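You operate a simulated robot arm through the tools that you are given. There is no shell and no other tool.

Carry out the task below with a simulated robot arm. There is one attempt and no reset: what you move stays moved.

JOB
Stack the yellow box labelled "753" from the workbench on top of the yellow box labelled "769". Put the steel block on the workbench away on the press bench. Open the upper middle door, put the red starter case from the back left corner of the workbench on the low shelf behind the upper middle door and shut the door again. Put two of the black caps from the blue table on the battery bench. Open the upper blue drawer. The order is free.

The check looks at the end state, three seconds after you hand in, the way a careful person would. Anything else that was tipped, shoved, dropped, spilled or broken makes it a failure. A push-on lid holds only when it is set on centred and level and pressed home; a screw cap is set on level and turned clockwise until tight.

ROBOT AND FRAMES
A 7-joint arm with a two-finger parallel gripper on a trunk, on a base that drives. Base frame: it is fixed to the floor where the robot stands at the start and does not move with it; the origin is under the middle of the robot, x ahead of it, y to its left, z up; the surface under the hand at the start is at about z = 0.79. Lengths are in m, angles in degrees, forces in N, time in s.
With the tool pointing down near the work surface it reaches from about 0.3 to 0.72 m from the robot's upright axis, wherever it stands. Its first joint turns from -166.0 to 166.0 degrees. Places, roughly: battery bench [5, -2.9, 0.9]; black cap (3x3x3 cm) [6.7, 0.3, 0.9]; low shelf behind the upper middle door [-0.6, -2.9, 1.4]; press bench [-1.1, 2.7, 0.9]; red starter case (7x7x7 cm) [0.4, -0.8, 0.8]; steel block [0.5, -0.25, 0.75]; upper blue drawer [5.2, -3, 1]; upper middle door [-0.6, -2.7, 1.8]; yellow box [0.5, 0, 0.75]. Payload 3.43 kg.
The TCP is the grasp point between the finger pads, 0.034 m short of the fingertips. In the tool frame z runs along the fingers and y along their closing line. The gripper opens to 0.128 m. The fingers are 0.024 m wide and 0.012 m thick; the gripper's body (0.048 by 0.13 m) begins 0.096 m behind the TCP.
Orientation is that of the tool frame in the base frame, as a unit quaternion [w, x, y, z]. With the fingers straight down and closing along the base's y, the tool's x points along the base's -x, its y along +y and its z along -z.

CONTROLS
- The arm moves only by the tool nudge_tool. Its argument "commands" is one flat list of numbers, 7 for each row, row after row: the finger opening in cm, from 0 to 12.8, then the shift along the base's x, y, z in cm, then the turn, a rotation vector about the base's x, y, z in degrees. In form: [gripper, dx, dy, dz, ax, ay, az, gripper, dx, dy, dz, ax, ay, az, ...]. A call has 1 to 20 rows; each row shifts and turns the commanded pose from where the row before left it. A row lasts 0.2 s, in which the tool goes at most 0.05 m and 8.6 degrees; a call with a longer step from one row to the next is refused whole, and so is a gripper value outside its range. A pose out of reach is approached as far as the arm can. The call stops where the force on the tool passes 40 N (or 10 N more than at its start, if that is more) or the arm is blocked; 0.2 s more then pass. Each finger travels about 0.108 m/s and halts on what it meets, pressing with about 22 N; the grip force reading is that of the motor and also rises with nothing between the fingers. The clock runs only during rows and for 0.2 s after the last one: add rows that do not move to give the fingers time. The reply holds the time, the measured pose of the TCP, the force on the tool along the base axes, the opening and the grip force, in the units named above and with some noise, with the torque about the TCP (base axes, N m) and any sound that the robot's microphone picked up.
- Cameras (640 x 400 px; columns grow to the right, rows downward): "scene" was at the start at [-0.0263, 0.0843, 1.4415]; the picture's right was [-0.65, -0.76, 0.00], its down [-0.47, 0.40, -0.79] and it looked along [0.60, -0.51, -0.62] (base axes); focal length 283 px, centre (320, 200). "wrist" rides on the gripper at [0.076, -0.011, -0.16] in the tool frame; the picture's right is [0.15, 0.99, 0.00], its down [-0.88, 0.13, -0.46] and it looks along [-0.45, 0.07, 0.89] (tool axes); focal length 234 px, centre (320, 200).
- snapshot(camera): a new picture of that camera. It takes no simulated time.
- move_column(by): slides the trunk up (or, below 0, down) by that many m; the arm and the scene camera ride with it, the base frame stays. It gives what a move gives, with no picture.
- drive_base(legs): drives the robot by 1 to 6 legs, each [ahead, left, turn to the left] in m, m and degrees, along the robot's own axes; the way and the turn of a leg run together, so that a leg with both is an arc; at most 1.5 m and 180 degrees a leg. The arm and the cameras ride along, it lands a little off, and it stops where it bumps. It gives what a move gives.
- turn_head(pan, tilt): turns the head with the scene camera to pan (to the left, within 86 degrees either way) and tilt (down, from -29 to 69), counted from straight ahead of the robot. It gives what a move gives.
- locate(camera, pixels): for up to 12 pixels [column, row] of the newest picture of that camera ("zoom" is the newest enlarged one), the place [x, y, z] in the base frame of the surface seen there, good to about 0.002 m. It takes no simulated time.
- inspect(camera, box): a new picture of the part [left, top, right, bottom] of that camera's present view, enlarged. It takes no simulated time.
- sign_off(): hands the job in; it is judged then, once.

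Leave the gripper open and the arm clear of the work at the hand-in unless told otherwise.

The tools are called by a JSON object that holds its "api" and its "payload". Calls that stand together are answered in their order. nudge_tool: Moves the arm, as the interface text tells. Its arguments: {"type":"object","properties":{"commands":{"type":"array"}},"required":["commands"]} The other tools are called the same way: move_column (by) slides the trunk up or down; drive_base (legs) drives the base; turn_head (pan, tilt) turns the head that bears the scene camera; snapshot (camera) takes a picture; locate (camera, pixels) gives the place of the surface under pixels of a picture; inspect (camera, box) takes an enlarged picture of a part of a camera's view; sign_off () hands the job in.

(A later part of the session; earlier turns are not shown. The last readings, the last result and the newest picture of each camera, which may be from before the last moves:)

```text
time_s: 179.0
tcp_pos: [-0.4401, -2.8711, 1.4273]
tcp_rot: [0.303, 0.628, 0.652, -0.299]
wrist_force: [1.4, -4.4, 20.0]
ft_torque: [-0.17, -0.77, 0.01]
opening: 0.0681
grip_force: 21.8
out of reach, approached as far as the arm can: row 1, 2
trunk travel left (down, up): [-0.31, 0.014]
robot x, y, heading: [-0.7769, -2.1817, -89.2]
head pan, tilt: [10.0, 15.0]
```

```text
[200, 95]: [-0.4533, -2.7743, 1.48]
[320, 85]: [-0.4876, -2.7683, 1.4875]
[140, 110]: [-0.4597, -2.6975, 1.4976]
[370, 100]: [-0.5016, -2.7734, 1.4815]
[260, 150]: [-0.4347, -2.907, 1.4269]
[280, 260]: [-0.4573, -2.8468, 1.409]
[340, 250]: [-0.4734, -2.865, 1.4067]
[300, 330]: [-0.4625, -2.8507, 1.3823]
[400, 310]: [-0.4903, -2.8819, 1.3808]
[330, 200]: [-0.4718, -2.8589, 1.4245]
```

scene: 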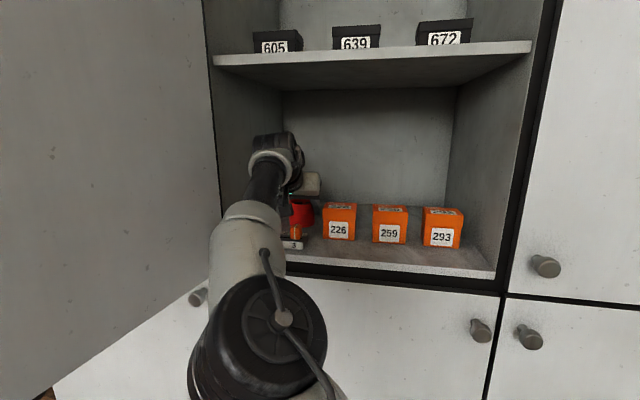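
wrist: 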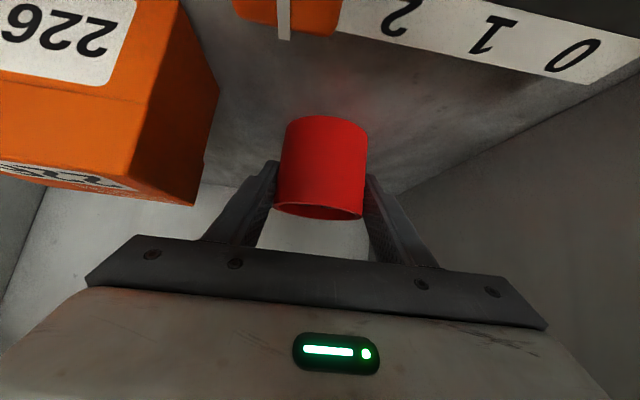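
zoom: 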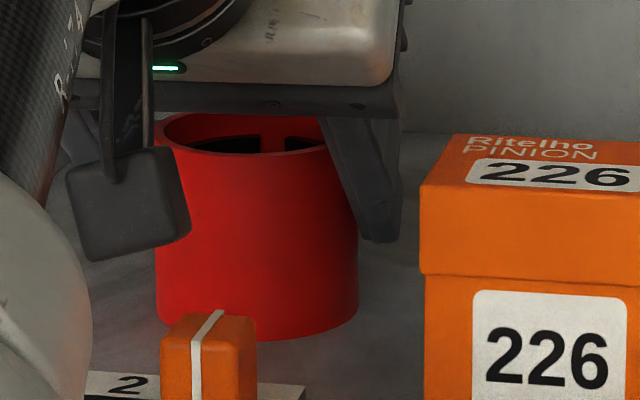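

The case bottom is at the shelf (z≈1.382). I ease up 2 mm to relieve the pressing.

{"api": "nudge_tool", "payload": {"commands": [5, 0, 0, 0.2, 0, 0, 0, 5, 0, 0, 0, 0, 0, 0]}}

```text
time_s: 179.6
tcp_pos: [-0.4398, -2.8711, 1.4264]
tcp_rot: [0.301, 0.629, 0.652, -0.298]
wrist_force: [2.6, -3.2, 16.9]
ft_torque: [-0.33, -0.76, -0.06]
opening: 0.0673
grip_force: 21.9
trunk travel left (down, up): [-0.31, 0.014]
robot x, y, heading: [-0.7806, -2.1724, -89.2]
head pan, tilt: [10.0, 15.0]
```

{"api": "nudge_tool", "payload": {"commands": [5, 0, 0.5, 0.3, 0, 0, 0, 5, 0, 0, 0, 0, 0, 0]}}

```text
time_s: 180.2
tcp_pos: [-0.439, -2.8664, 1.4277]
tcp_rot: [0.297, 0.63, 0.653, -0.297]
wrist_force: [-1.7, -0.8, 0.4]
ft_torque: [-0.16, -0.17, -0.1]
opening: 0.0677
grip_force: 22.1
trunk travel left (down, up): [-0.31, 0.014]
robot x, y, heading: [-0.7792, -2.1759, -89.2]
head pan, tilt: [10.0, 15.0]
```

Case now rests on the shelf with the force balanced. I open to 8.8 cm and retreat along the tool axis (up and back).

{"api": "nudge_tool", "payload": {"commands": [7, 0, 0, 0, 0, 0, 0, 7.6, 0, 0, 0, 0, 0, 0, 8.4, 0, 0, 0, 0, 0, 0, 8.8, 0, 0, 0, 0, 0, 0, 8.8, 0, 0, 0, 0, 0, 0]}}

{"api": "inspect", "payload": {"camera": "scene", "box": [260, 165, 370, 245]}}

{"api": "snapshot", "payload": {"camera": "wrist"}}

```text
time_s: 181.4
tcp_pos: [-0.4387, -2.8673, 1.4295]
tcp_rot: [0.299, 0.63, 0.653, -0.297]
wrist_force: [-0.7, -0.3, 0.3]
ft_torque: [0.01, -0.04, 0.01]
opening: 0.0881
grip_force: 0.0
trunk travel left (down, up): [-0.31, 0.014]
robot x, y, heading: [-0.7806, -2.1767, -89.1]
head pan, tilt: [10.0, 15.0]
```

```text
5.00 times, centred on (315, 205) of scene
```

zoom: 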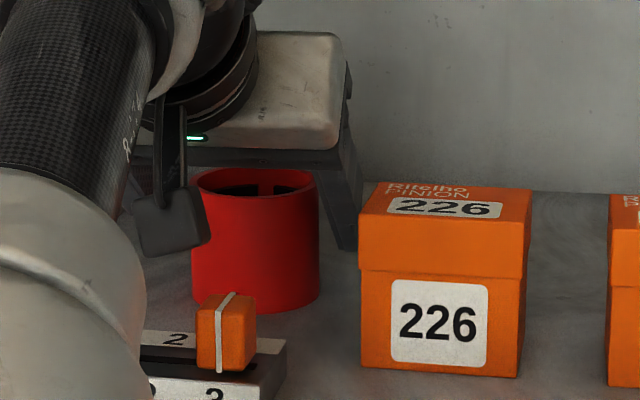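

```text
taken
```

wrist: 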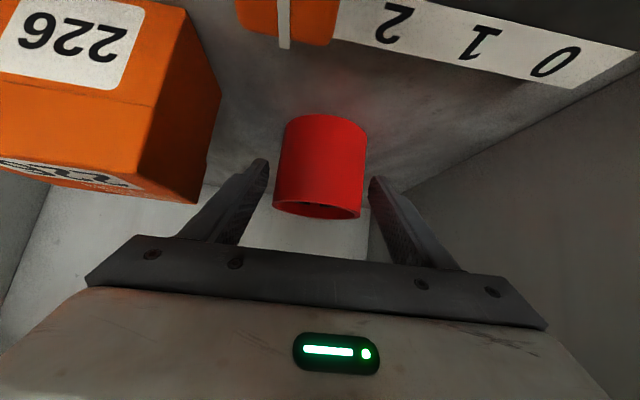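

Released; the case stands upright. Retreat along the axis ~10 cm.

{"api": "nudge_tool", "payload": {"commands": [8.8, 0, 1.5, 1.3, 0, 0, 0, 8.8, 0, 2.3, 1.9, 0, 0, 0, 8.8, 0, 2.3, 1.9, 0, 0, 0, 8.8, 0, 2.3, 1.7, 0, 0, 0, 8.8, 0, 2, 0, 0, 0, 0]}}

{"api": "snapshot", "payload": {"camera": "scene"}}

{"api": "snapshot", "payload": {"camera": "wrist"}}

```text
time_s: 182.6
tcp_pos: [-0.4392, -2.7622, 1.4964]
tcp_rot: [0.299, 0.63, 0.653, -0.297]
wrist_force: [0.9, -0.8, 0.5]
ft_torque: [0.02, 0.01, 0.05]
opening: 0.0882
grip_force: 0.0
trunk travel left (down, up): [-0.31, 0.014]
robot x, y, heading: [-0.7787, -2.1748, -89.1]
head pan, tilt: [10.0, 15.0]
```

```text
taken
```

scene: 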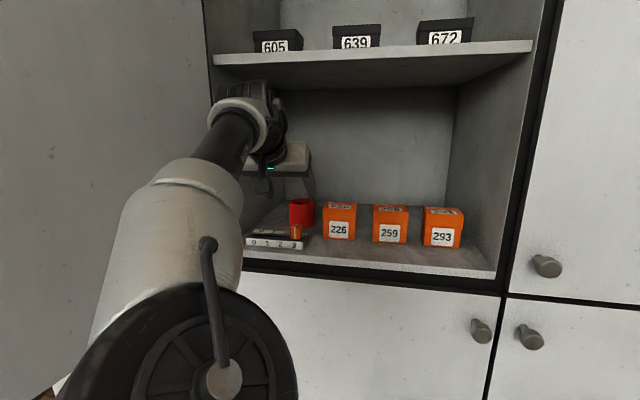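

```text
taken
```

wrist: 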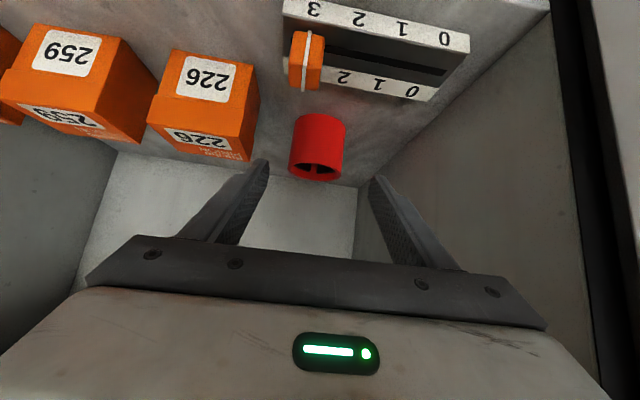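

Case stands between scale and box 226. The elbow moved left; I check its clearance to the door before backing out.

{"api": "locate", "payload": {"camera": "scene", "pixels": [[135, 200], [125, 230], [100, 320], [80, 360], [60, 395], [150, 180], [60, 250], [300, 205], [303, 225]]}}

```text
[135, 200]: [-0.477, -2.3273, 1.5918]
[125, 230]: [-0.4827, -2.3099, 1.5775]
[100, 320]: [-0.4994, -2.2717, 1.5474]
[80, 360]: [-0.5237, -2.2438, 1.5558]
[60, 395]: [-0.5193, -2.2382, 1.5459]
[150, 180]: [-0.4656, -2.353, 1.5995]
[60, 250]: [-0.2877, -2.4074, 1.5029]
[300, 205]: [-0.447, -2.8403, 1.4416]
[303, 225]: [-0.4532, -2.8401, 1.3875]
```

Plenty of clearance. I back out 0.75 m straight, then strafe left 0.33 m.

{"api": "drive_base", "payload": {"legs": [[-0.75, 0, 0]]}}

{"api": "snapshot", "payload": {"camera": "scene"}}

```text
time_s: 186.6
tcp_pos: [-0.4525, -2.0232, 1.4969]
tcp_rot: [0.298, 0.633, 0.649, -0.299]
wrist_force: [-0.5, 0.6, 0.4]
ft_torque: [0.02, 0.01, 0.01]
opening: 0.0879
grip_force: 0.0
trunk travel left (down, up): [-0.31, 0.014]
robot x, y, heading: [-0.7844, -1.4318, -89.9]
head pan, tilt: [10.0, 15.0]
```

```text
taken
```

scene: 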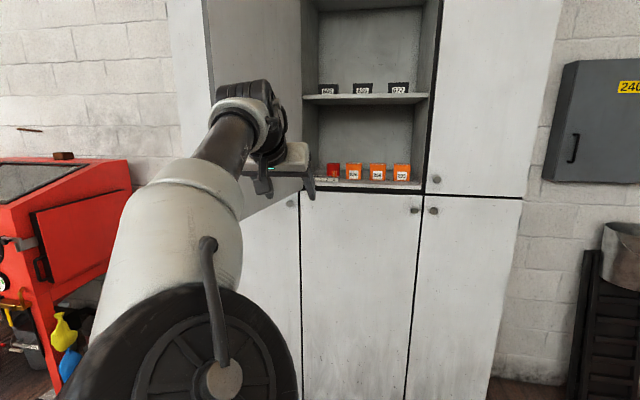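

{"api": "inspect", "payload": {"camera": "scene", "box": [295, 130, 435, 210]}}

{"api": "locate", "payload": {"camera": "scene", "pixels": [[212, 60], [230, 40], [290, 120], [205, 30]]}}

```text
4.57 times, centred on (365, 170) of scene
```

zoom: 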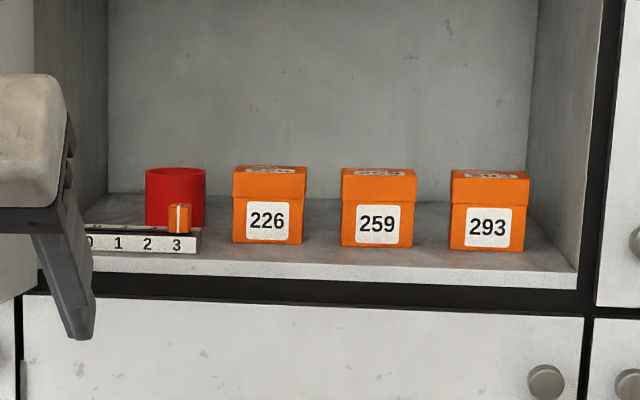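

```text
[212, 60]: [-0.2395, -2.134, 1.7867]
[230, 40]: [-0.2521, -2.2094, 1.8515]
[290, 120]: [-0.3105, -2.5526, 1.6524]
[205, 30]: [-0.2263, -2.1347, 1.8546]
```

Everything on the shelf is in order. I strafe left 0.42 m so the hand gets to the outer side of the door.

{"api": "drive_base", "payload": {"legs": [[0, 0.42, 0]]}}

{"api": "nudge_tool", "payload": {"commands": [5, 0, 0, 0, 0, 0, 0, 2, 0, 0, 0, 0, 0, 0, 0, 0, 0, 0, 0, 0, 0, 0, 0, 0, 0, 0, 0, 0]}}

{"api": "snapshot", "payload": {"camera": "scene"}}

{"api": "snapshot", "payload": {"camera": "wrist"}}

```text
time_s: 191.2
tcp_pos: [-0.0294, -2.0203, 1.4963]
tcp_rot: [0.297, 0.633, 0.649, -0.299]
wrist_force: [0.5, -0.1, 0.1]
ft_torque: [0.0, -0.01, 0.01]
opening: 0.088
grip_force: 0.1
trunk travel left (down, up): [-0.31, 0.014]
robot x, y, heading: [-0.3638, -1.433, -89.7]
head pan, tilt: [10.0, 15.0]
```

```text
time_s: 192.2
tcp_pos: [-0.0288, -2.0196, 1.497]
tcp_rot: [0.297, 0.634, 0.649, -0.299]
wrist_force: [0.4, -0.1, -0.3]
ft_torque: [-0.01, -0.01, -0.04]
opening: 0.0
grip_force: 22.2
trunk travel left (down, up): [-0.31, 0.014]
robot x, y, heading: [-0.3601, -1.437, -89.7]
head pan, tilt: [10.0, 15.0]
```

```text
taken
```

scene: 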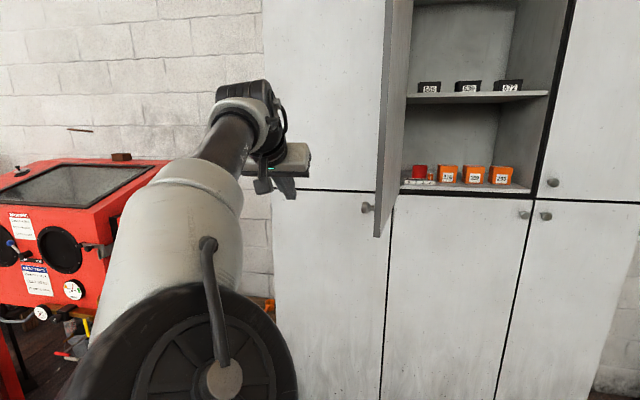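

```text
taken
```

wrist: 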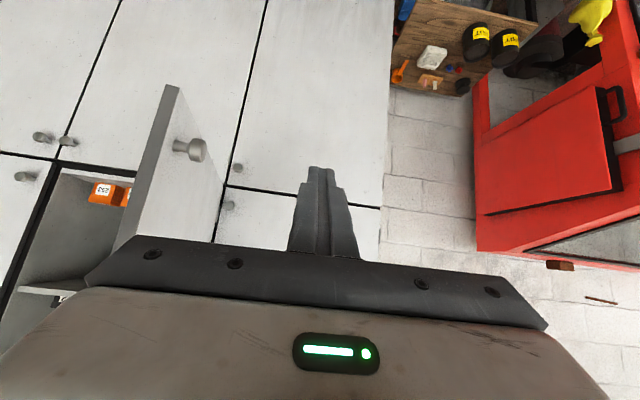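

I drive ahead 0.2 m so the hand is beside the door's outer face, then sweep right (-x).

{"api": "drive_base", "payload": {"legs": [[0.2, 0, 0]]}}

{"api": "nudge_tool", "payload": {"commands": [0, -3, 0, 0, 0, 0, 0, 0, -3, 0, 0, 0, 0, 0, 0, -3, 0, 0, 0, 0, 0, 0, -3, 0, 0, 0, 0, 0, 0, -3, 0, 0, 0, 0, 0, 0, -3, 0, 0, 0, 0, 0, 0, -3, 0, 0, 0, 0, 0]}}

{"api": "snapshot", "payload": {"camera": "scene"}}

```text
time_s: 193.8
tcp_pos: [-0.0295, -2.2193, 1.4967]
tcp_rot: [0.297, 0.634, 0.648, -0.3]
wrist_force: [0.2, -0.4, 0.9]
ft_torque: [0.04, -0.01, 0.0]
opening: 0.0
grip_force: 22.0
trunk travel left (down, up): [-0.31, 0.014]
robot x, y, heading: [-0.3628, -1.6296, -89.8]
head pan, tilt: [10.0, 15.0]
```

```text
time_s: 195.4
tcp_pos: [-0.2405, -2.2185, 1.4966]
tcp_rot: [0.298, 0.633, 0.649, -0.299]
wrist_force: [-0.6, -0.2, -0.5]
ft_torque: [0.01, 0.0, -0.01]
opening: 0.0
grip_force: 22.1
trunk travel left (down, up): [-0.31, 0.014]
robot x, y, heading: [-0.3607, -1.6263, -90.0]
head pan, tilt: [10.0, 15.0]
```

```text
taken
```

scene: 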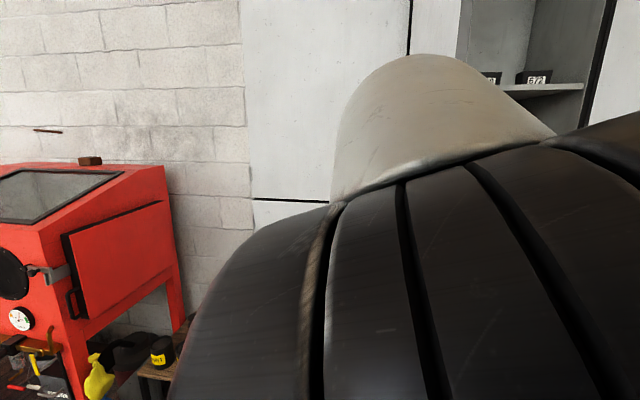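

The elbow rises near the head, so instead of the arm I use the base to sweep: strafe right in small legs.

{"api": "drive_base", "payload": {"legs": [[0, -0.17, 0], [0.04, -0.116, 0]]}}

{"api": "snapshot", "payload": {"camera": "wrist"}}

{"api": "snapshot", "payload": {"camera": "scene"}}

```text
time_s: 199.0
tcp_pos: [-0.5263, -2.2572, 1.4961]
tcp_rot: [0.296, 0.636, 0.646, -0.3]
wrist_force: [0.3, 0.6, -0.8]
ft_torque: [0.01, -0.01, -0.01]
opening: 0.0003
grip_force: 22.3
trunk travel left (down, up): [-0.31, 0.014]
robot x, y, heading: [-0.6462, -1.6722, -90.3]
head pan, tilt: [10.0, 15.0]
```

```text
taken
```

wrist: 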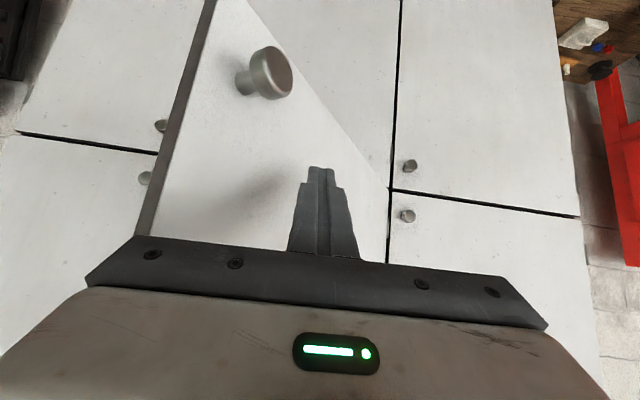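

```text
taken
```

scene: 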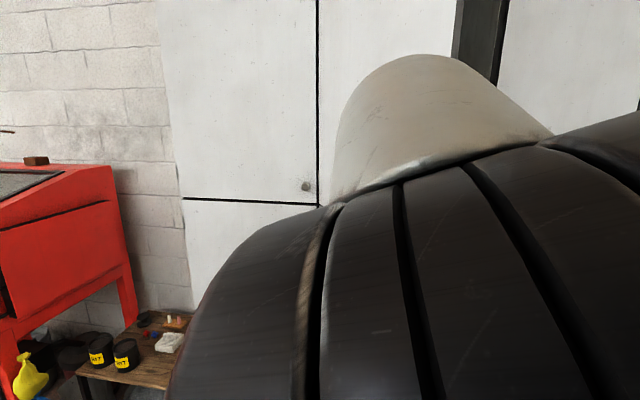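

The door follows. Continue along the arc.

{"api": "drive_base", "payload": {"legs": [[0.069, -0.102, 0], [0.092, -0.081, 0]]}}

{"api": "snapshot", "payload": {"camera": "wrist"}}

```text
time_s: 201.7
tcp_pos: [-0.7137, -2.414, 1.496]
tcp_rot: [0.296, 0.637, 0.645, -0.3]
wrist_force: [-0.1, -0.8, 0.5]
ft_torque: [0.03, -0.01, -0.01]
opening: 0.0
grip_force: 22.3
trunk travel left (down, up): [-0.31, 0.014]
robot x, y, heading: [-0.8305, -1.8243, -90.4]
head pan, tilt: [10.0, 15.0]
```

```text
taken
```

wrist: 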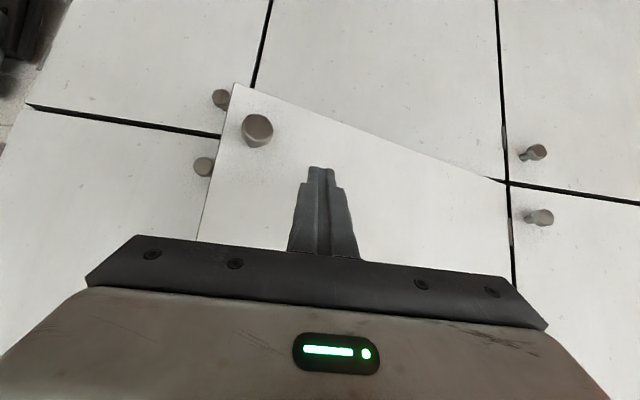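

{"api": "locate", "payload": {"camera": "wrist", "pixels": [[240, 95], [205, 230], [250, 200], [400, 200], [480, 210], [258, 128], [160, 60], [440, 60]]}}

```text
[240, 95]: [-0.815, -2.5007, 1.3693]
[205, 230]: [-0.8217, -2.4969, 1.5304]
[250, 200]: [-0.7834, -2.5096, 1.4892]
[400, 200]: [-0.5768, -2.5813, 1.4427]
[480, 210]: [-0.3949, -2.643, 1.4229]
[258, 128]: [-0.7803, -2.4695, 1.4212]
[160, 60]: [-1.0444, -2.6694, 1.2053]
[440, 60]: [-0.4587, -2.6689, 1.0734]
```

Door at ~19°. Drive a bit more, then finish with the arm.

{"api": "drive_base", "payload": {"legs": [[0.15, -0.045, 0]]}}

{"api": "nudge_tool", "payload": {"commands": [0, 0, -1.5, 0, 0, 0, 0, 0, 0, -1.5, 0, 0, 0, 0, 0, 0, -1, 0, 0, 0, 0, 0, 0, -1, 0, 0, 0, 0, 0, 0, -0.5, 0, 0, 0, 0, 0, 0, 0, 0, 0, 0, 0]}}

{"api": "snapshot", "payload": {"camera": "wrist"}}

```text
time_s: 203.1
tcp_pos: [-0.7602, -2.5632, 1.4961]
tcp_rot: [0.295, 0.637, 0.645, -0.301]
wrist_force: [-0.1, 0.8, -0.5]
ft_torque: [-0.03, 0.02, 0.0]
opening: 0.0001
grip_force: 22.3
trunk travel left (down, up): [-0.31, 0.014]
robot x, y, heading: [-0.8753, -1.9731, -90.8]
head pan, tilt: [10.0, 15.0]
```

```text
time_s: 204.5
tcp_pos: [-0.7585, -2.6185, 1.4962]
tcp_rot: [0.296, 0.637, 0.645, -0.3]
wrist_force: [0.9, -0.5, 0.6]
ft_torque: [-0.01, 0.02, -0.03]
opening: 0.0
grip_force: 22.4
trunk travel left (down, up): [-0.31, 0.014]
robot x, y, heading: [-0.8726, -1.974, -90.7]
head pan, tilt: [10.0, 15.0]
```

```text
taken
```

wrist: 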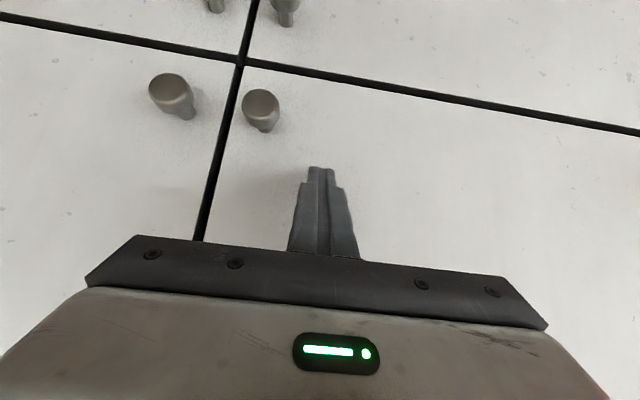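

Nearly flush. I press on gently until a contact force shows.

{"api": "nudge_tool", "payload": {"commands": [0, 0, -0.5, 0, 0, 0, 0, 0, 0, -0.5, 0, 0, 0, 0, 0, 0, -0.4, 0, 0, 0, 0, 0, 0, -0.3, 0, 0, 0, 0, 0, 0, 0, 0, 0, 0, 0]}}

{"api": "locate", "payload": {"camera": "wrist", "pixels": [[260, 110], [300, 60], [280, 150], [400, 150], [150, 150], [175, 95]]}}

```text
time_s: 205.7
tcp_pos: [-0.7602, -2.6336, 1.496]
tcp_rot: [0.296, 0.637, 0.645, -0.301]
wrist_force: [0.0, -0.4, -0.7]
ft_torque: [-0.01, -0.02, 0.01]
opening: 0.0002
grip_force: 22.0
trunk travel left (down, up): [-0.31, 0.014]
robot x, y, heading: [-0.8791, -1.9749, -90.2]
head pan, tilt: [10.0, 15.0]
```

```text
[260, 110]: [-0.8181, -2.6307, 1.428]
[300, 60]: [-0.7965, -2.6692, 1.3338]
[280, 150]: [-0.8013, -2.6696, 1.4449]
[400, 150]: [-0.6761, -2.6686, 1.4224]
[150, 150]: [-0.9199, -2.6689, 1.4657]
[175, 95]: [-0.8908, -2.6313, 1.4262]
```

The face is flush at y=-2.669. One last light press to be sure it is home.

{"api": "nudge_tool", "payload": {"commands": [0, 0, -0.3, 0, 0, 0, 0, 0, 0, -0.3, 0, 0, 0, 0, 0, 0, 0, 0, 0, 0, 0]}}

{"api": "snapshot", "payload": {"camera": "wrist"}}

{"api": "locate", "payload": {"camera": "wrist", "pixels": [[280, 150], [400, 150], [560, 150], [300, 70], [150, 150]]}}

```text
time_s: 206.5
tcp_pos: [-0.7599, -2.6352, 1.4971]
tcp_rot: [0.295, 0.638, 0.646, -0.3]
wrist_force: [-1.9, 29.6, -9.0]
ft_torque: [0.61, 0.28, -0.07]
opening: 0.0
grip_force: 22.1
trunk travel left (down, up): [-0.31, 0.014]
robot x, y, heading: [-0.8767, -1.9677, -90.4]
head pan, tilt: [10.0, 15.0]
```

```text
taken
```

wrist: 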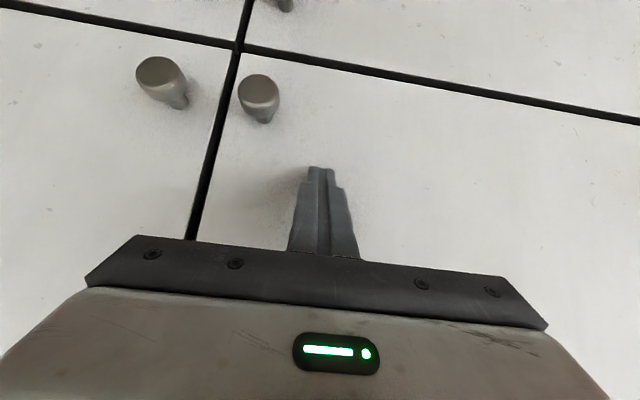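

```text
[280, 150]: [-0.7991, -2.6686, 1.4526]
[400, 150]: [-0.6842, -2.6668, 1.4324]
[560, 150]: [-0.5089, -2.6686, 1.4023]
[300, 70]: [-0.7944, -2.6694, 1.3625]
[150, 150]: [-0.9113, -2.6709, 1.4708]
```

Door shut and pressed home (30 N on contact, face flush). I back off and return the tool to pointing down.

{"api": "drive_base", "payload": {"legs": [[-0.5, 0, 0]]}}

{"api": "nudge_tool", "payload": {"commands": [2, 0, 0, -1, 7, 0, 0, 4, 0, 0, -1, 7, 0, 0, 6, 0, 0, -2, 7, 0, 0, 6, 0, 0, -2, 7, 0, 0, 6, 0, 0, -2, 7, 0, 0, 6, 0, 0, -2, 7, 0, 0, 6, 0, 0, -2, 7, 0, 0, 6, 0, 0, 0, 1, 0, 0, 6, 0, 0, 0, 0, 0, 0]}}

{"api": "snapshot", "payload": {"camera": "scene"}}

```text
time_s: 209.5
tcp_pos: [-0.7545, -2.1365, 1.4962]
tcp_rot: [0.296, 0.636, 0.647, -0.3]
wrist_force: [-0.1, 0.4, 0.2]
ft_torque: [-0.01, 0.02, 0.01]
opening: 0.0
grip_force: 21.8
trunk travel left (down, up): [-0.31, 0.014]
robot x, y, heading: [-0.8721, -1.4705, -90.4]
head pan, tilt: [10.0, 15.0]
```

```text
time_s: 211.5
tcp_pos: [-0.7415, -2.0929, 1.3752]
tcp_rot: [0.022, 0.701, 0.712, -0.021]
wrist_force: [-0.5, 0.8, 0.3]
ft_torque: [0.0, -0.03, 0.01]
opening: 0.0599
grip_force: 0.1
out of reach, approached as far as the arm can: row 5, 6, 7, 8
trunk travel left (down, up): [-0.31, 0.014]
robot x, y, heading: [-0.8716, -1.468, -90.1]
head pan, tilt: [10.0, 15.0]
```

```text
taken
```

scene: 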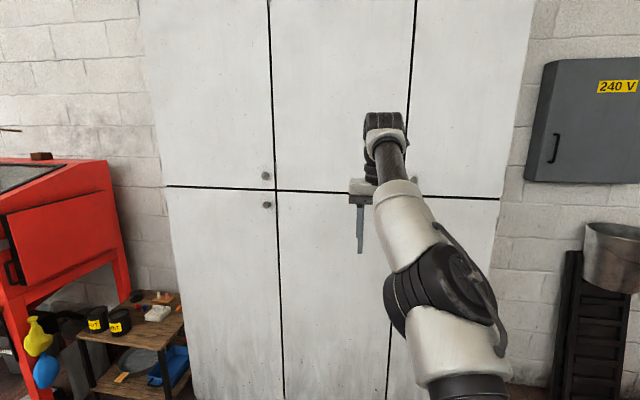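

Door is shut. I bring the arm in to a compact pose and lower the trunk for travel.

{"api": "nudge_tool", "payload": {"commands": [6, -1, 4, -2, 1, 0, 0, 6, -1, 4, -2, 1, 0, 0, 6, -1, 4, -2, 1, 0, 0, 6, -1, 4, -2, 0.5, 0, 0, 6, -1, 4, -2, 0, 0, 0, 6, 0, 0, 0, 0, 0, 0]}}

{"api": "move_column", "payload": {"by": -0.16}}

{"api": "turn_head", "payload": {"pan": 60, "tilt": 10}}

{"api": "snapshot", "payload": {"camera": "scene"}}

```text
time_s: 212.9
tcp_pos: [-0.7933, -1.8928, 1.2766]
tcp_rot: [0.0, 0.702, 0.712, 0.0]
wrist_force: [0.0, -0.4, -0.4]
ft_torque: [0.02, 0.01, -0.02]
opening: 0.0599
grip_force: 0.2
trunk travel left (down, up): [-0.31, 0.014]
robot x, y, heading: [-0.8716, -1.466, -90.1]
head pan, tilt: [10.0, 15.0]
```

```text
time_s: 214.7
tcp_pos: [-0.7929, -1.8933, 1.1166]
tcp_rot: [0.0, 0.702, 0.713, 0.001]
wrist_force: [0.1, 0.9, 0.2]
ft_torque: [0.0, -0.02, 0.03]
opening: 0.0602
grip_force: 0.0
trunk travel left (down, up): [-0.15, 0.174]
robot x, y, heading: [-0.8721, -1.4685, -90.1]
head pan, tilt: [10.0, 15.0]
```

```text
time_s: 215.9
tcp_pos: [-0.7934, -1.8929, 1.1157]
tcp_rot: [0.0, 0.701, 0.713, 0.001]
wrist_force: [0.1, 0.4, -0.8]
ft_torque: [-0.01, -0.01, -0.02]
opening: 0.0601
grip_force: 0.1
trunk travel left (down, up): [-0.15, 0.174]
robot x, y, heading: [-0.8714, -1.469, -90.2]
head pan, tilt: [60.0, 10.0]
```

```text
taken
```

scene: 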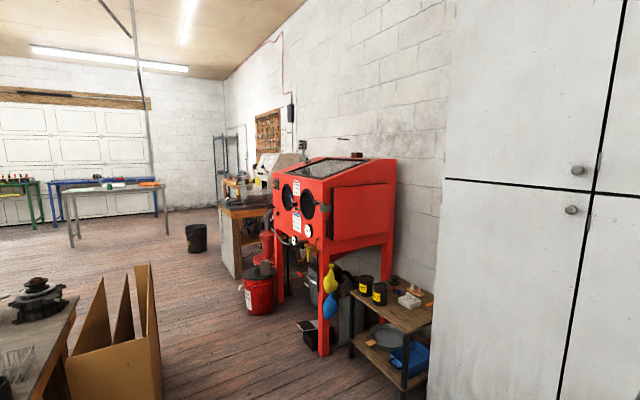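

I need a route to the far side. I locate the obstacles in the corridor: cardboard box, blast cabinet, bucket, bin, tables.

{"api": "locate", "payload": {"camera": "scene", "pixels": [[162, 395], [150, 270], [260, 312], [325, 350], [280, 300], [198, 252], [240, 275], [75, 245], [160, 215], [70, 350], [350, 355], [215, 245]]}}

```text
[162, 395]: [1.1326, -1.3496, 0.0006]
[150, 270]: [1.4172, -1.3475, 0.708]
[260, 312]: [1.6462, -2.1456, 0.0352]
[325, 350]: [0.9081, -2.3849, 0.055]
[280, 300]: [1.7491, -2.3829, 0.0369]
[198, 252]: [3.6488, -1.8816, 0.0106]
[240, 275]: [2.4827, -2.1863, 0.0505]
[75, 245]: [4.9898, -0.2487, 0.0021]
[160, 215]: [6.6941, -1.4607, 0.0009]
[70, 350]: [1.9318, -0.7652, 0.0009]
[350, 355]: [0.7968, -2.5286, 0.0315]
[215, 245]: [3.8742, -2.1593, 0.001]
```

The corridor between the cardboard box (y≥-1.35) and the bucket (y≤-2.1) is passable at y≈-1.72. I turn left, align and drive through.

{"api": "drive_base", "payload": {"legs": [[0, 0, 90], [0, -0.25, 0], [1.2, 0, 0]]}}

{"api": "turn_head", "payload": {"pan": 0, "tilt": 20}}

{"api": "snapshot", "payload": {"camera": "scene"}}

```text
time_s: 228.5
tcp_pos: [0.7333, -1.6084, 1.1164]
tcp_rot: [-0.001, -0.022, 1.0, 0.001]
wrist_force: [-0.9, -0.4, 0.3]
ft_torque: [0.01, -0.01, -0.05]
opening: 0.0601
grip_force: 0.1
trunk travel left (down, up): [-0.15, 0.174]
robot x, y, heading: [0.3127, -1.7013, 1.5]
head pan, tilt: [60.0, 10.0]
```

```text
time_s: 229.8
tcp_pos: [0.733, -1.6082, 1.1153]
tcp_rot: [0.0, -0.022, 1.0, 0.001]
wrist_force: [-0.6, -0.2, -0.5]
ft_torque: [-0.04, 0.0, -0.01]
opening: 0.06
grip_force: 0.0
trunk travel left (down, up): [-0.15, 0.174]
robot x, y, heading: [0.3097, -1.7063, 1.6]
head pan, tilt: [0.0, 20.0]
```

```text
taken
```

scene: 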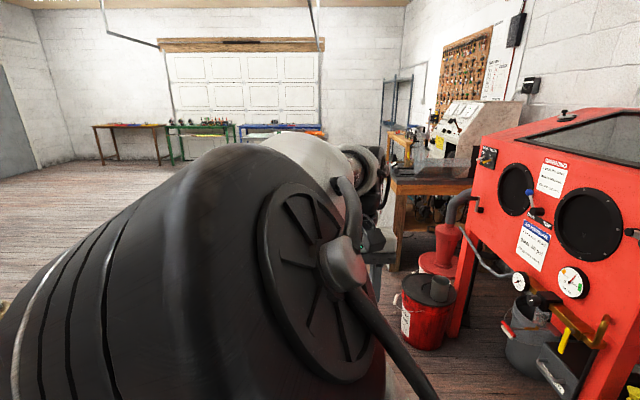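

{"api": "locate", "payload": {"camera": "scene", "pixels": [[425, 348], [405, 320], [420, 270], [515, 340], [550, 390], [470, 325], [430, 265], [400, 265]]}}

```text
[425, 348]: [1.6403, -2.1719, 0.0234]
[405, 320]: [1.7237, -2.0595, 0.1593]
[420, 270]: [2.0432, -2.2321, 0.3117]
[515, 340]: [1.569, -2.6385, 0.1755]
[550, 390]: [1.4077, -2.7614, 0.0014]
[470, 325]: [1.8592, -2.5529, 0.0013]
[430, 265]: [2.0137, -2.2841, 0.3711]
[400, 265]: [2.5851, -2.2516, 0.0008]
```

Margins of ~7 cm on both sides at y=-1.70. I correct heading and go straight 1.2 m, then check.

{"api": "drive_base", "payload": {"legs": [[0, 0, -1.6], [1.2, 0, 0]]}}

{"api": "turn_head", "payload": {"pan": -40, "tilt": 20}}

{"api": "snapshot", "payload": {"camera": "scene"}}

```text
time_s: 235.8
tcp_pos: [1.9011, -1.6242, 1.1152]
tcp_rot: [0.0, -0.008, 1.0, 0.001]
wrist_force: [0.4, 0.7, -1.2]
ft_torque: [-0.04, 0.02, 0.0]
opening: 0.06
grip_force: 0.0
trunk travel left (down, up): [-0.15, 0.174]
robot x, y, heading: [1.4768, -1.7066, -0.1]
head pan, tilt: [0.0, 20.0]
stopped in leg 2: the robot was blocked; the commanded pose is now the measured one
```

```text
time_s: 236.8
tcp_pos: [1.8998, -1.6238, 1.1168]
tcp_rot: [0.0, -0.008, 1.0, 0.001]
wrist_force: [-0.3, 0.3, -0.8]
ft_torque: [0.0, -0.01, -0.01]
opening: 0.06
grip_force: 0.1
trunk travel left (down, up): [-0.15, 0.174]
robot x, y, heading: [1.4756, -1.7045, -0.1]
head pan, tilt: [-40.0, 20.0]
```

```text
taken
```

scene: 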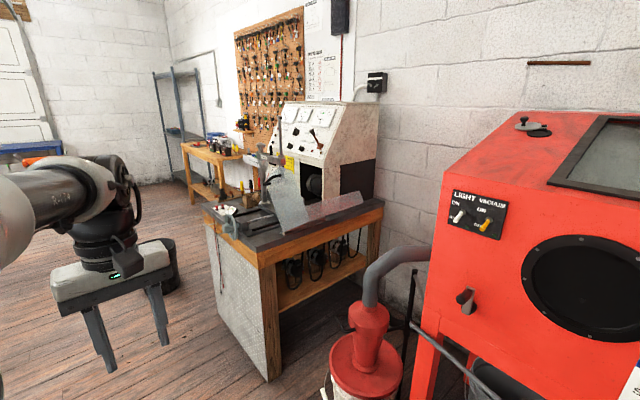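

Blocked at x=1.477. I look down right and left to see what it touches.

{"api": "turn_head", "payload": {"pan": -60, "tilt": 62}}

{"api": "snapshot", "payload": {"camera": "scene"}}

{"api": "turn_head", "payload": {"pan": 60, "tilt": 60}}

{"api": "snapshot", "payload": {"camera": "scene"}}

```text
time_s: 237.9
tcp_pos: [1.9001, -1.6245, 1.117]
tcp_rot: [0.0, -0.009, 1.0, 0.001]
wrist_force: [-0.4, -0.2, -1.2]
ft_torque: [0.03, 0.03, 0.0]
opening: 0.0601
grip_force: 0.1
trunk travel left (down, up): [-0.15, 0.174]
robot x, y, heading: [1.4772, -1.7075, -0.3]
head pan, tilt: [-60.0, 62.0]
```

```text
taken
```

scene: 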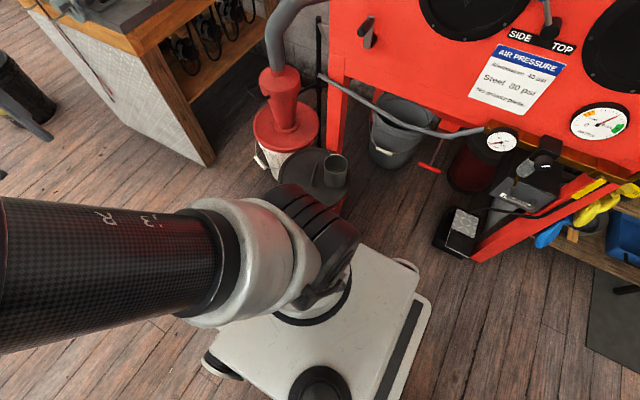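

```text
time_s: 239.9
tcp_pos: [1.9009, -1.6236, 1.1165]
tcp_rot: [0.0, -0.009, 1.0, 0.0]
wrist_force: [-0.7, 0.0, 0.5]
ft_torque: [0.0, 0.0, -0.01]
opening: 0.0598
grip_force: 0.1
trunk travel left (down, up): [-0.15, 0.174]
robot x, y, heading: [1.4748, -1.7032, -0.3]
head pan, tilt: [60.0, 60.0]
```

```text
taken
```

scene: 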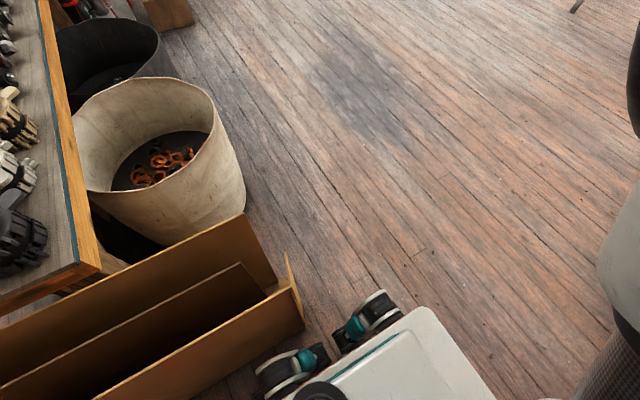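

{"api": "locate", "payload": {"camera": "scene", "pixels": [[300, 310], [290, 260], [280, 370], [325, 350], [345, 345], [375, 300], [250, 380], [300, 330], [270, 340], [200, 350]]}}

{"api": "turn_head", "payload": {"pan": -60, "tilt": 62}}

{"api": "snapshot", "payload": {"camera": "scene"}}

{"api": "locate", "payload": {"camera": "scene", "pixels": [[290, 170], [275, 185], [340, 170], [330, 210], [415, 260], [430, 300], [410, 262], [300, 155], [262, 160], [350, 215]]}}

```text
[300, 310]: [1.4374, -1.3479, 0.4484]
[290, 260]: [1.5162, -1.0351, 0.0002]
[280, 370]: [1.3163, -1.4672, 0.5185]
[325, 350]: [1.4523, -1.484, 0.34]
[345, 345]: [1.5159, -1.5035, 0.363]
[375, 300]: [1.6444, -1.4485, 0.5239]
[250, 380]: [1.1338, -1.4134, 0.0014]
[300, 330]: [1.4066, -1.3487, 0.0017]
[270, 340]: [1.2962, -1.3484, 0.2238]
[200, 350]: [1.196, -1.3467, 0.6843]
```

```text
time_s: 241.9
tcp_pos: [1.8997, -1.6241, 1.116]
tcp_rot: [0.0, -0.008, 1.0, 0.0]
wrist_force: [1.4, 0.5, -0.6]
ft_torque: [0.02, -0.02, 0.02]
opening: 0.0599
grip_force: 0.1
trunk travel left (down, up): [-0.15, 0.174]
robot x, y, heading: [1.4763, -1.7056, -0.0]
head pan, tilt: [-60.0, 62.0]
```

```text
taken
```

scene: 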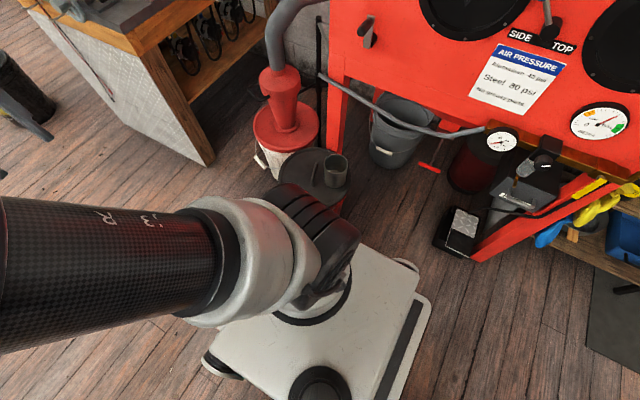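

```text
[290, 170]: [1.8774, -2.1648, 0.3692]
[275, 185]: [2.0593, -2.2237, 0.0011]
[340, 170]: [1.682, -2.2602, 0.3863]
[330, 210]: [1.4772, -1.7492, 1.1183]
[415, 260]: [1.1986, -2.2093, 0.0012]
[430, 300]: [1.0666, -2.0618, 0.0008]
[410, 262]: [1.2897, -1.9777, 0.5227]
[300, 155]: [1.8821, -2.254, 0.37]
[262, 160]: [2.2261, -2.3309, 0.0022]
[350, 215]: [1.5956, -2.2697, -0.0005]
```

Nothing obvious on the left (cardboard 6 cm away). I back 0.2 m and look at the bucket again.

{"api": "drive_base", "payload": {"legs": [[-0.2, 0.02, 0]]}}

{"api": "turn_head", "payload": {"pan": -25, "tilt": 55}}

{"api": "snapshot", "payload": {"camera": "scene"}}

```text
time_s: 243.5
tcp_pos: [1.702, -1.6015, 1.1165]
tcp_rot: [-0.001, -0.01, 1.0, 0.0]
wrist_force: [-0.4, -0.3, -0.2]
ft_torque: [-0.01, 0.0, 0.02]
opening: 0.0598
grip_force: 0.1
trunk travel left (down, up): [-0.15, 0.174]
robot x, y, heading: [1.276, -1.6824, -0.3]
head pan, tilt: [-60.0, 62.0]
```

```text
time_s: 244.5
tcp_pos: [1.7013, -1.6029, 1.1161]
tcp_rot: [0.001, -0.01, 1.0, 0.0]
wrist_force: [0.3, -0.3, 0.0]
ft_torque: [-0.02, 0.01, 0.0]
opening: 0.0598
grip_force: 0.1
trunk travel left (down, up): [-0.15, 0.174]
robot x, y, heading: [1.2777, -1.6809, -0.1]
head pan, tilt: [-25.0, 55.0]
```

```text
taken
```

scene: 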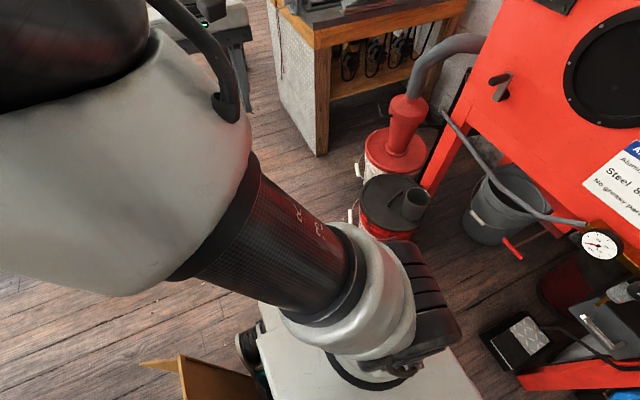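

{"api": "locate", "payload": {"camera": "scene", "pixels": [[362, 200], [375, 180], [352, 215], [360, 225], [420, 190], [395, 235], [350, 240], [400, 175], [260, 340], [185, 365]]}}

{"api": "inspect", "payload": {"camera": "scene", "box": [320, 140, 480, 260]}}

```text
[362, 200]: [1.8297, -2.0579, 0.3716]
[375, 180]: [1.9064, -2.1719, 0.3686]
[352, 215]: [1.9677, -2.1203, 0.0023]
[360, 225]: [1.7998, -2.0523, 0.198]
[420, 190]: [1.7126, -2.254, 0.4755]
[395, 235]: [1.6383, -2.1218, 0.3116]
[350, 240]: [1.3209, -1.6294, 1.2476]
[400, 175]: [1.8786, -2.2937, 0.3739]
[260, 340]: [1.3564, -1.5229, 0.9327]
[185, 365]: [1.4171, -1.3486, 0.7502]
```

```text
3.33 times, centred on (400, 200) of scene
```

zoom: 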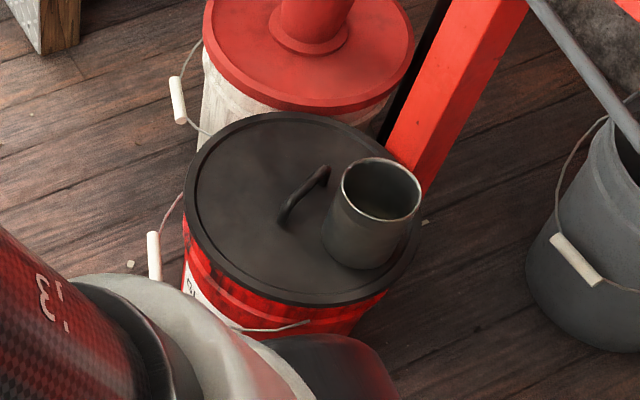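

A handle sticks out from the bucket at zoom (153,255); I locate it.

{"api": "locate", "payload": {"camera": "zoom", "pixels": [[153, 245], [155, 270], [178, 100], [165, 225], [190, 280], [240, 325]]}}

```text
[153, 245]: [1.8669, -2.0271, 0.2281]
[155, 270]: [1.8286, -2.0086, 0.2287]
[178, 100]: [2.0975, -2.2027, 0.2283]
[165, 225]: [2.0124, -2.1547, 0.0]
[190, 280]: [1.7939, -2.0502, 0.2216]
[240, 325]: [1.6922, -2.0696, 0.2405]
```

The handle at y≈-2.01 was likely touched. I pass at y≈-1.67 instead, going 0.5 m.

{"api": "drive_base", "payload": {"legs": [[0.0, 0.015, 0.2], [0.5, 0, 0]]}}

{"api": "turn_head", "payload": {"pan": -60, "tilt": 55}}

{"api": "snapshot", "payload": {"camera": "scene"}}

```text
time_s: 247.9
tcp_pos: [2.1937, -1.5896, 1.1157]
tcp_rot: [0.0, -0.007, 1.0, 0.001]
wrist_force: [-0.7, -0.5, 0.1]
ft_torque: [-0.02, 0.03, 0.01]
opening: 0.0598
grip_force: 0.1
trunk travel left (down, up): [-0.15, 0.174]
robot x, y, heading: [1.7757, -1.6688, -0.3]
head pan, tilt: [-25.0, 55.0]
```

```text
time_s: 248.9
tcp_pos: [2.1939, -1.5901, 1.1167]
tcp_rot: [0.0, -0.008, 1.0, 0.001]
wrist_force: [0.5, -0.4, -0.2]
ft_torque: [0.01, -0.01, 0.02]
opening: 0.0598
grip_force: 0.1
trunk travel left (down, up): [-0.15, 0.174]
robot x, y, heading: [1.7739, -1.6711, -0.4]
head pan, tilt: [-60.0, 55.0]
```

```text
taken
```

scene: 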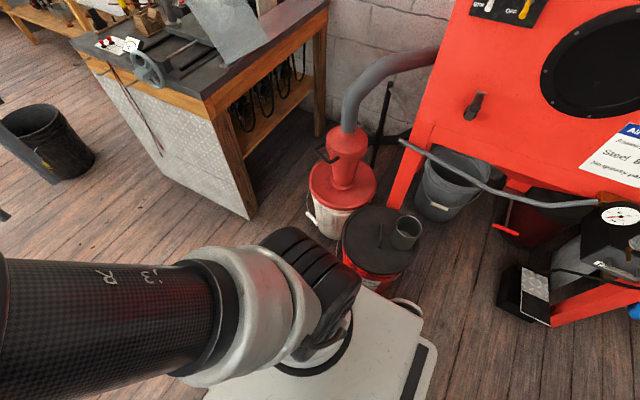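

Passed the bucket. On ahead 0.6 m, then drift left to y≈-1.4 and continue to x≈3.6.

{"api": "drive_base", "payload": {"legs": [[0.5, 0, 0.3], [1.0, 0.3, 0], [0.4, 0, 0]]}}

{"api": "turn_head", "payload": {"pan": -45, "tilt": 15}}

{"api": "snapshot", "payload": {"camera": "scene"}}

{"api": "turn_head", "payload": {"pan": 10, "tilt": 15}}

{"api": "snapshot", "payload": {"camera": "scene"}}

```text
time_s: 258.9
tcp_pos: [4.0862, -1.2806, 1.1159]
tcp_rot: [0.0, -0.016, 1.0, 0.001]
wrist_force: [0.4, -0.3, 0.2]
ft_torque: [0.02, 0.02, -0.02]
opening: 0.0598
grip_force: 0.1
trunk travel left (down, up): [-0.15, 0.174]
robot x, y, heading: [3.6612, -1.3597, 1.0]
head pan, tilt: [-60.0, 55.0]
```

```text
time_s: 260.0
tcp_pos: [4.0858, -1.2795, 1.1156]
tcp_rot: [0.001, -0.016, 1.0, 0.001]
wrist_force: [0.5, 0.1, 0.1]
ft_torque: [0.03, 0.01, 0.01]
opening: 0.0601
grip_force: 0.0
trunk travel left (down, up): [-0.15, 0.174]
robot x, y, heading: [3.6631, -1.3663, 1.0]
head pan, tilt: [-45.0, 15.0]
```

```text
taken
```

scene: 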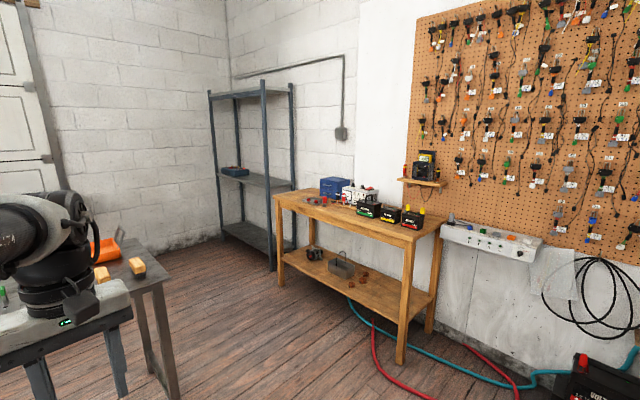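

```text
time_s: 261.2
tcp_pos: [4.0864, -1.2797, 1.1152]
tcp_rot: [0.001, -0.016, 1.0, 0.0]
wrist_force: [0.2, 0.1, 0.0]
ft_torque: [0.01, 0.02, 0.02]
opening: 0.06
grip_force: 0.0
trunk travel left (down, up): [-0.15, 0.174]
robot x, y, heading: [3.6633, -1.3688, 0.9]
head pan, tilt: [10.0, 15.0]
```

```text
taken
```

scene: 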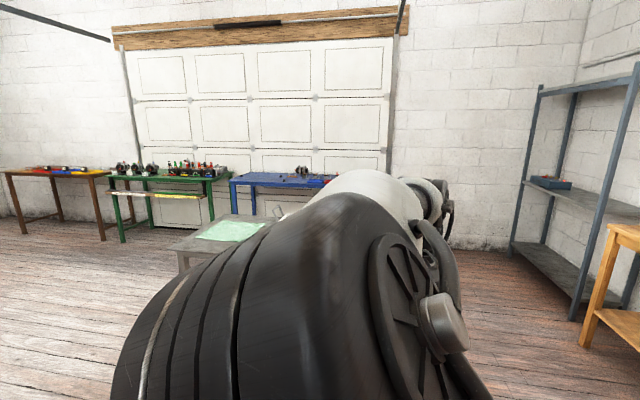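

I zoom in on the battery bench and its blue drawer unit.

{"api": "turn_head", "payload": {"pan": -45, "tilt": 15}}

{"api": "inspect", "payload": {"camera": "scene", "box": [260, 140, 460, 290]}}

{"api": "locate", "payload": {"camera": "zoom", "pixels": [[50, 170], [545, 310], [235, 165], [205, 130], [245, 135], [235, 190], [300, 200], [400, 240], [480, 265], [180, 185], [60, 175], [500, 300]]}}

```text
time_s: 262.4
tcp_pos: [4.0865, -1.2808, 1.1156]
tcp_rot: [0.001, -0.017, 1.0, 0.001]
wrist_force: [-0.3, 0.0, 0.0]
ft_torque: [0.0, 0.0, -0.01]
opening: 0.0599
grip_force: 0.0
trunk travel left (down, up): [-0.15, 0.174]
robot x, y, heading: [3.6643, -1.3657, 0.7]
head pan, tilt: [-45.0, 15.0]
```

```text
2.67 times, centred on (360, 215) of scene
```

zoom: 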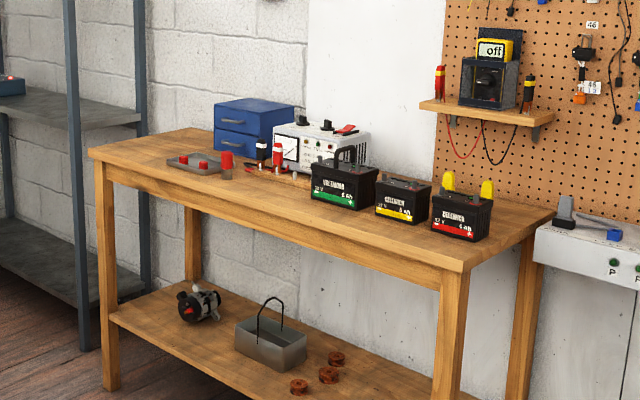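

```text
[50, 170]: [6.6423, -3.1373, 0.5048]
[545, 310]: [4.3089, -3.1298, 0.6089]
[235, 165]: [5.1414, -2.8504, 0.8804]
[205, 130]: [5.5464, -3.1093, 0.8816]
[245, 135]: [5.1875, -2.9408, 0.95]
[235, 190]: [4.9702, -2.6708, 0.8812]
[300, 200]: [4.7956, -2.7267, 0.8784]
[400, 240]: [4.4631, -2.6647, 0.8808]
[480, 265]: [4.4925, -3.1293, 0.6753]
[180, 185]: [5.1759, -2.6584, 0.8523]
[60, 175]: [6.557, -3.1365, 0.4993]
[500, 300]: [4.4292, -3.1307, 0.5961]
```

The battery bench top is z≈0.881. I need to see the steel table ahead; locate points of it and turn the head.

{"api": "turn_head", "payload": {"pan": -25, "tilt": 30}}

{"api": "snapshot", "payload": {"camera": "scene"}}

{"api": "turn_head", "payload": {"pan": 45, "tilt": 20}}

{"api": "snapshot", "payload": {"camera": "scene"}}

```text
time_s: 263.3
tcp_pos: [4.0864, -1.2798, 1.1162]
tcp_rot: [0.0, -0.017, 1.0, 0.001]
wrist_force: [0.2, 0.4, -0.5]
ft_torque: [-0.01, 0.0, -0.01]
opening: 0.0602
grip_force: 0.0
trunk travel left (down, up): [-0.15, 0.174]
robot x, y, heading: [3.6647, -1.3676, 1.1]
head pan, tilt: [-25.0, 30.0]
```

```text
taken
```

scene: 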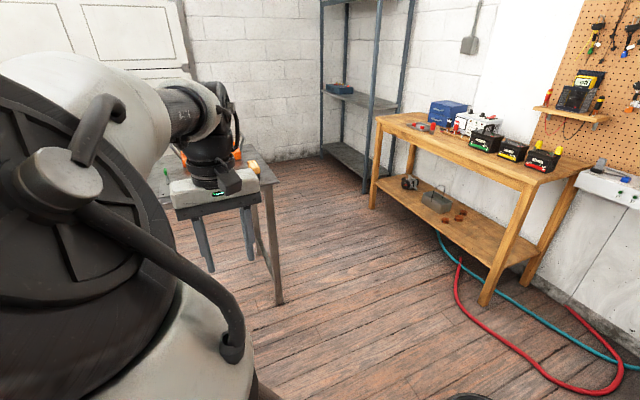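

```text
time_s: 264.7
tcp_pos: [4.0861, -1.2794, 1.1165]
tcp_rot: [0.0, -0.018, 1.0, 0.001]
wrist_force: [-1.1, 0.1, 0.3]
ft_torque: [0.04, -0.02, -0.03]
opening: 0.0603
grip_force: 0.1
trunk travel left (down, up): [-0.15, 0.174]
robot x, y, heading: [3.6664, -1.3636, 0.9]
head pan, tilt: [45.0, 20.0]
```

```text
taken
```

scene: 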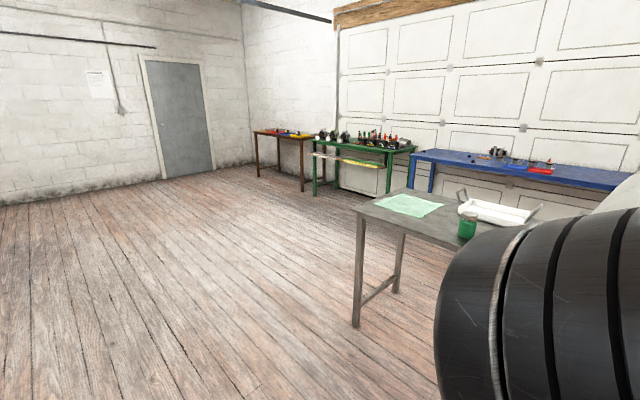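

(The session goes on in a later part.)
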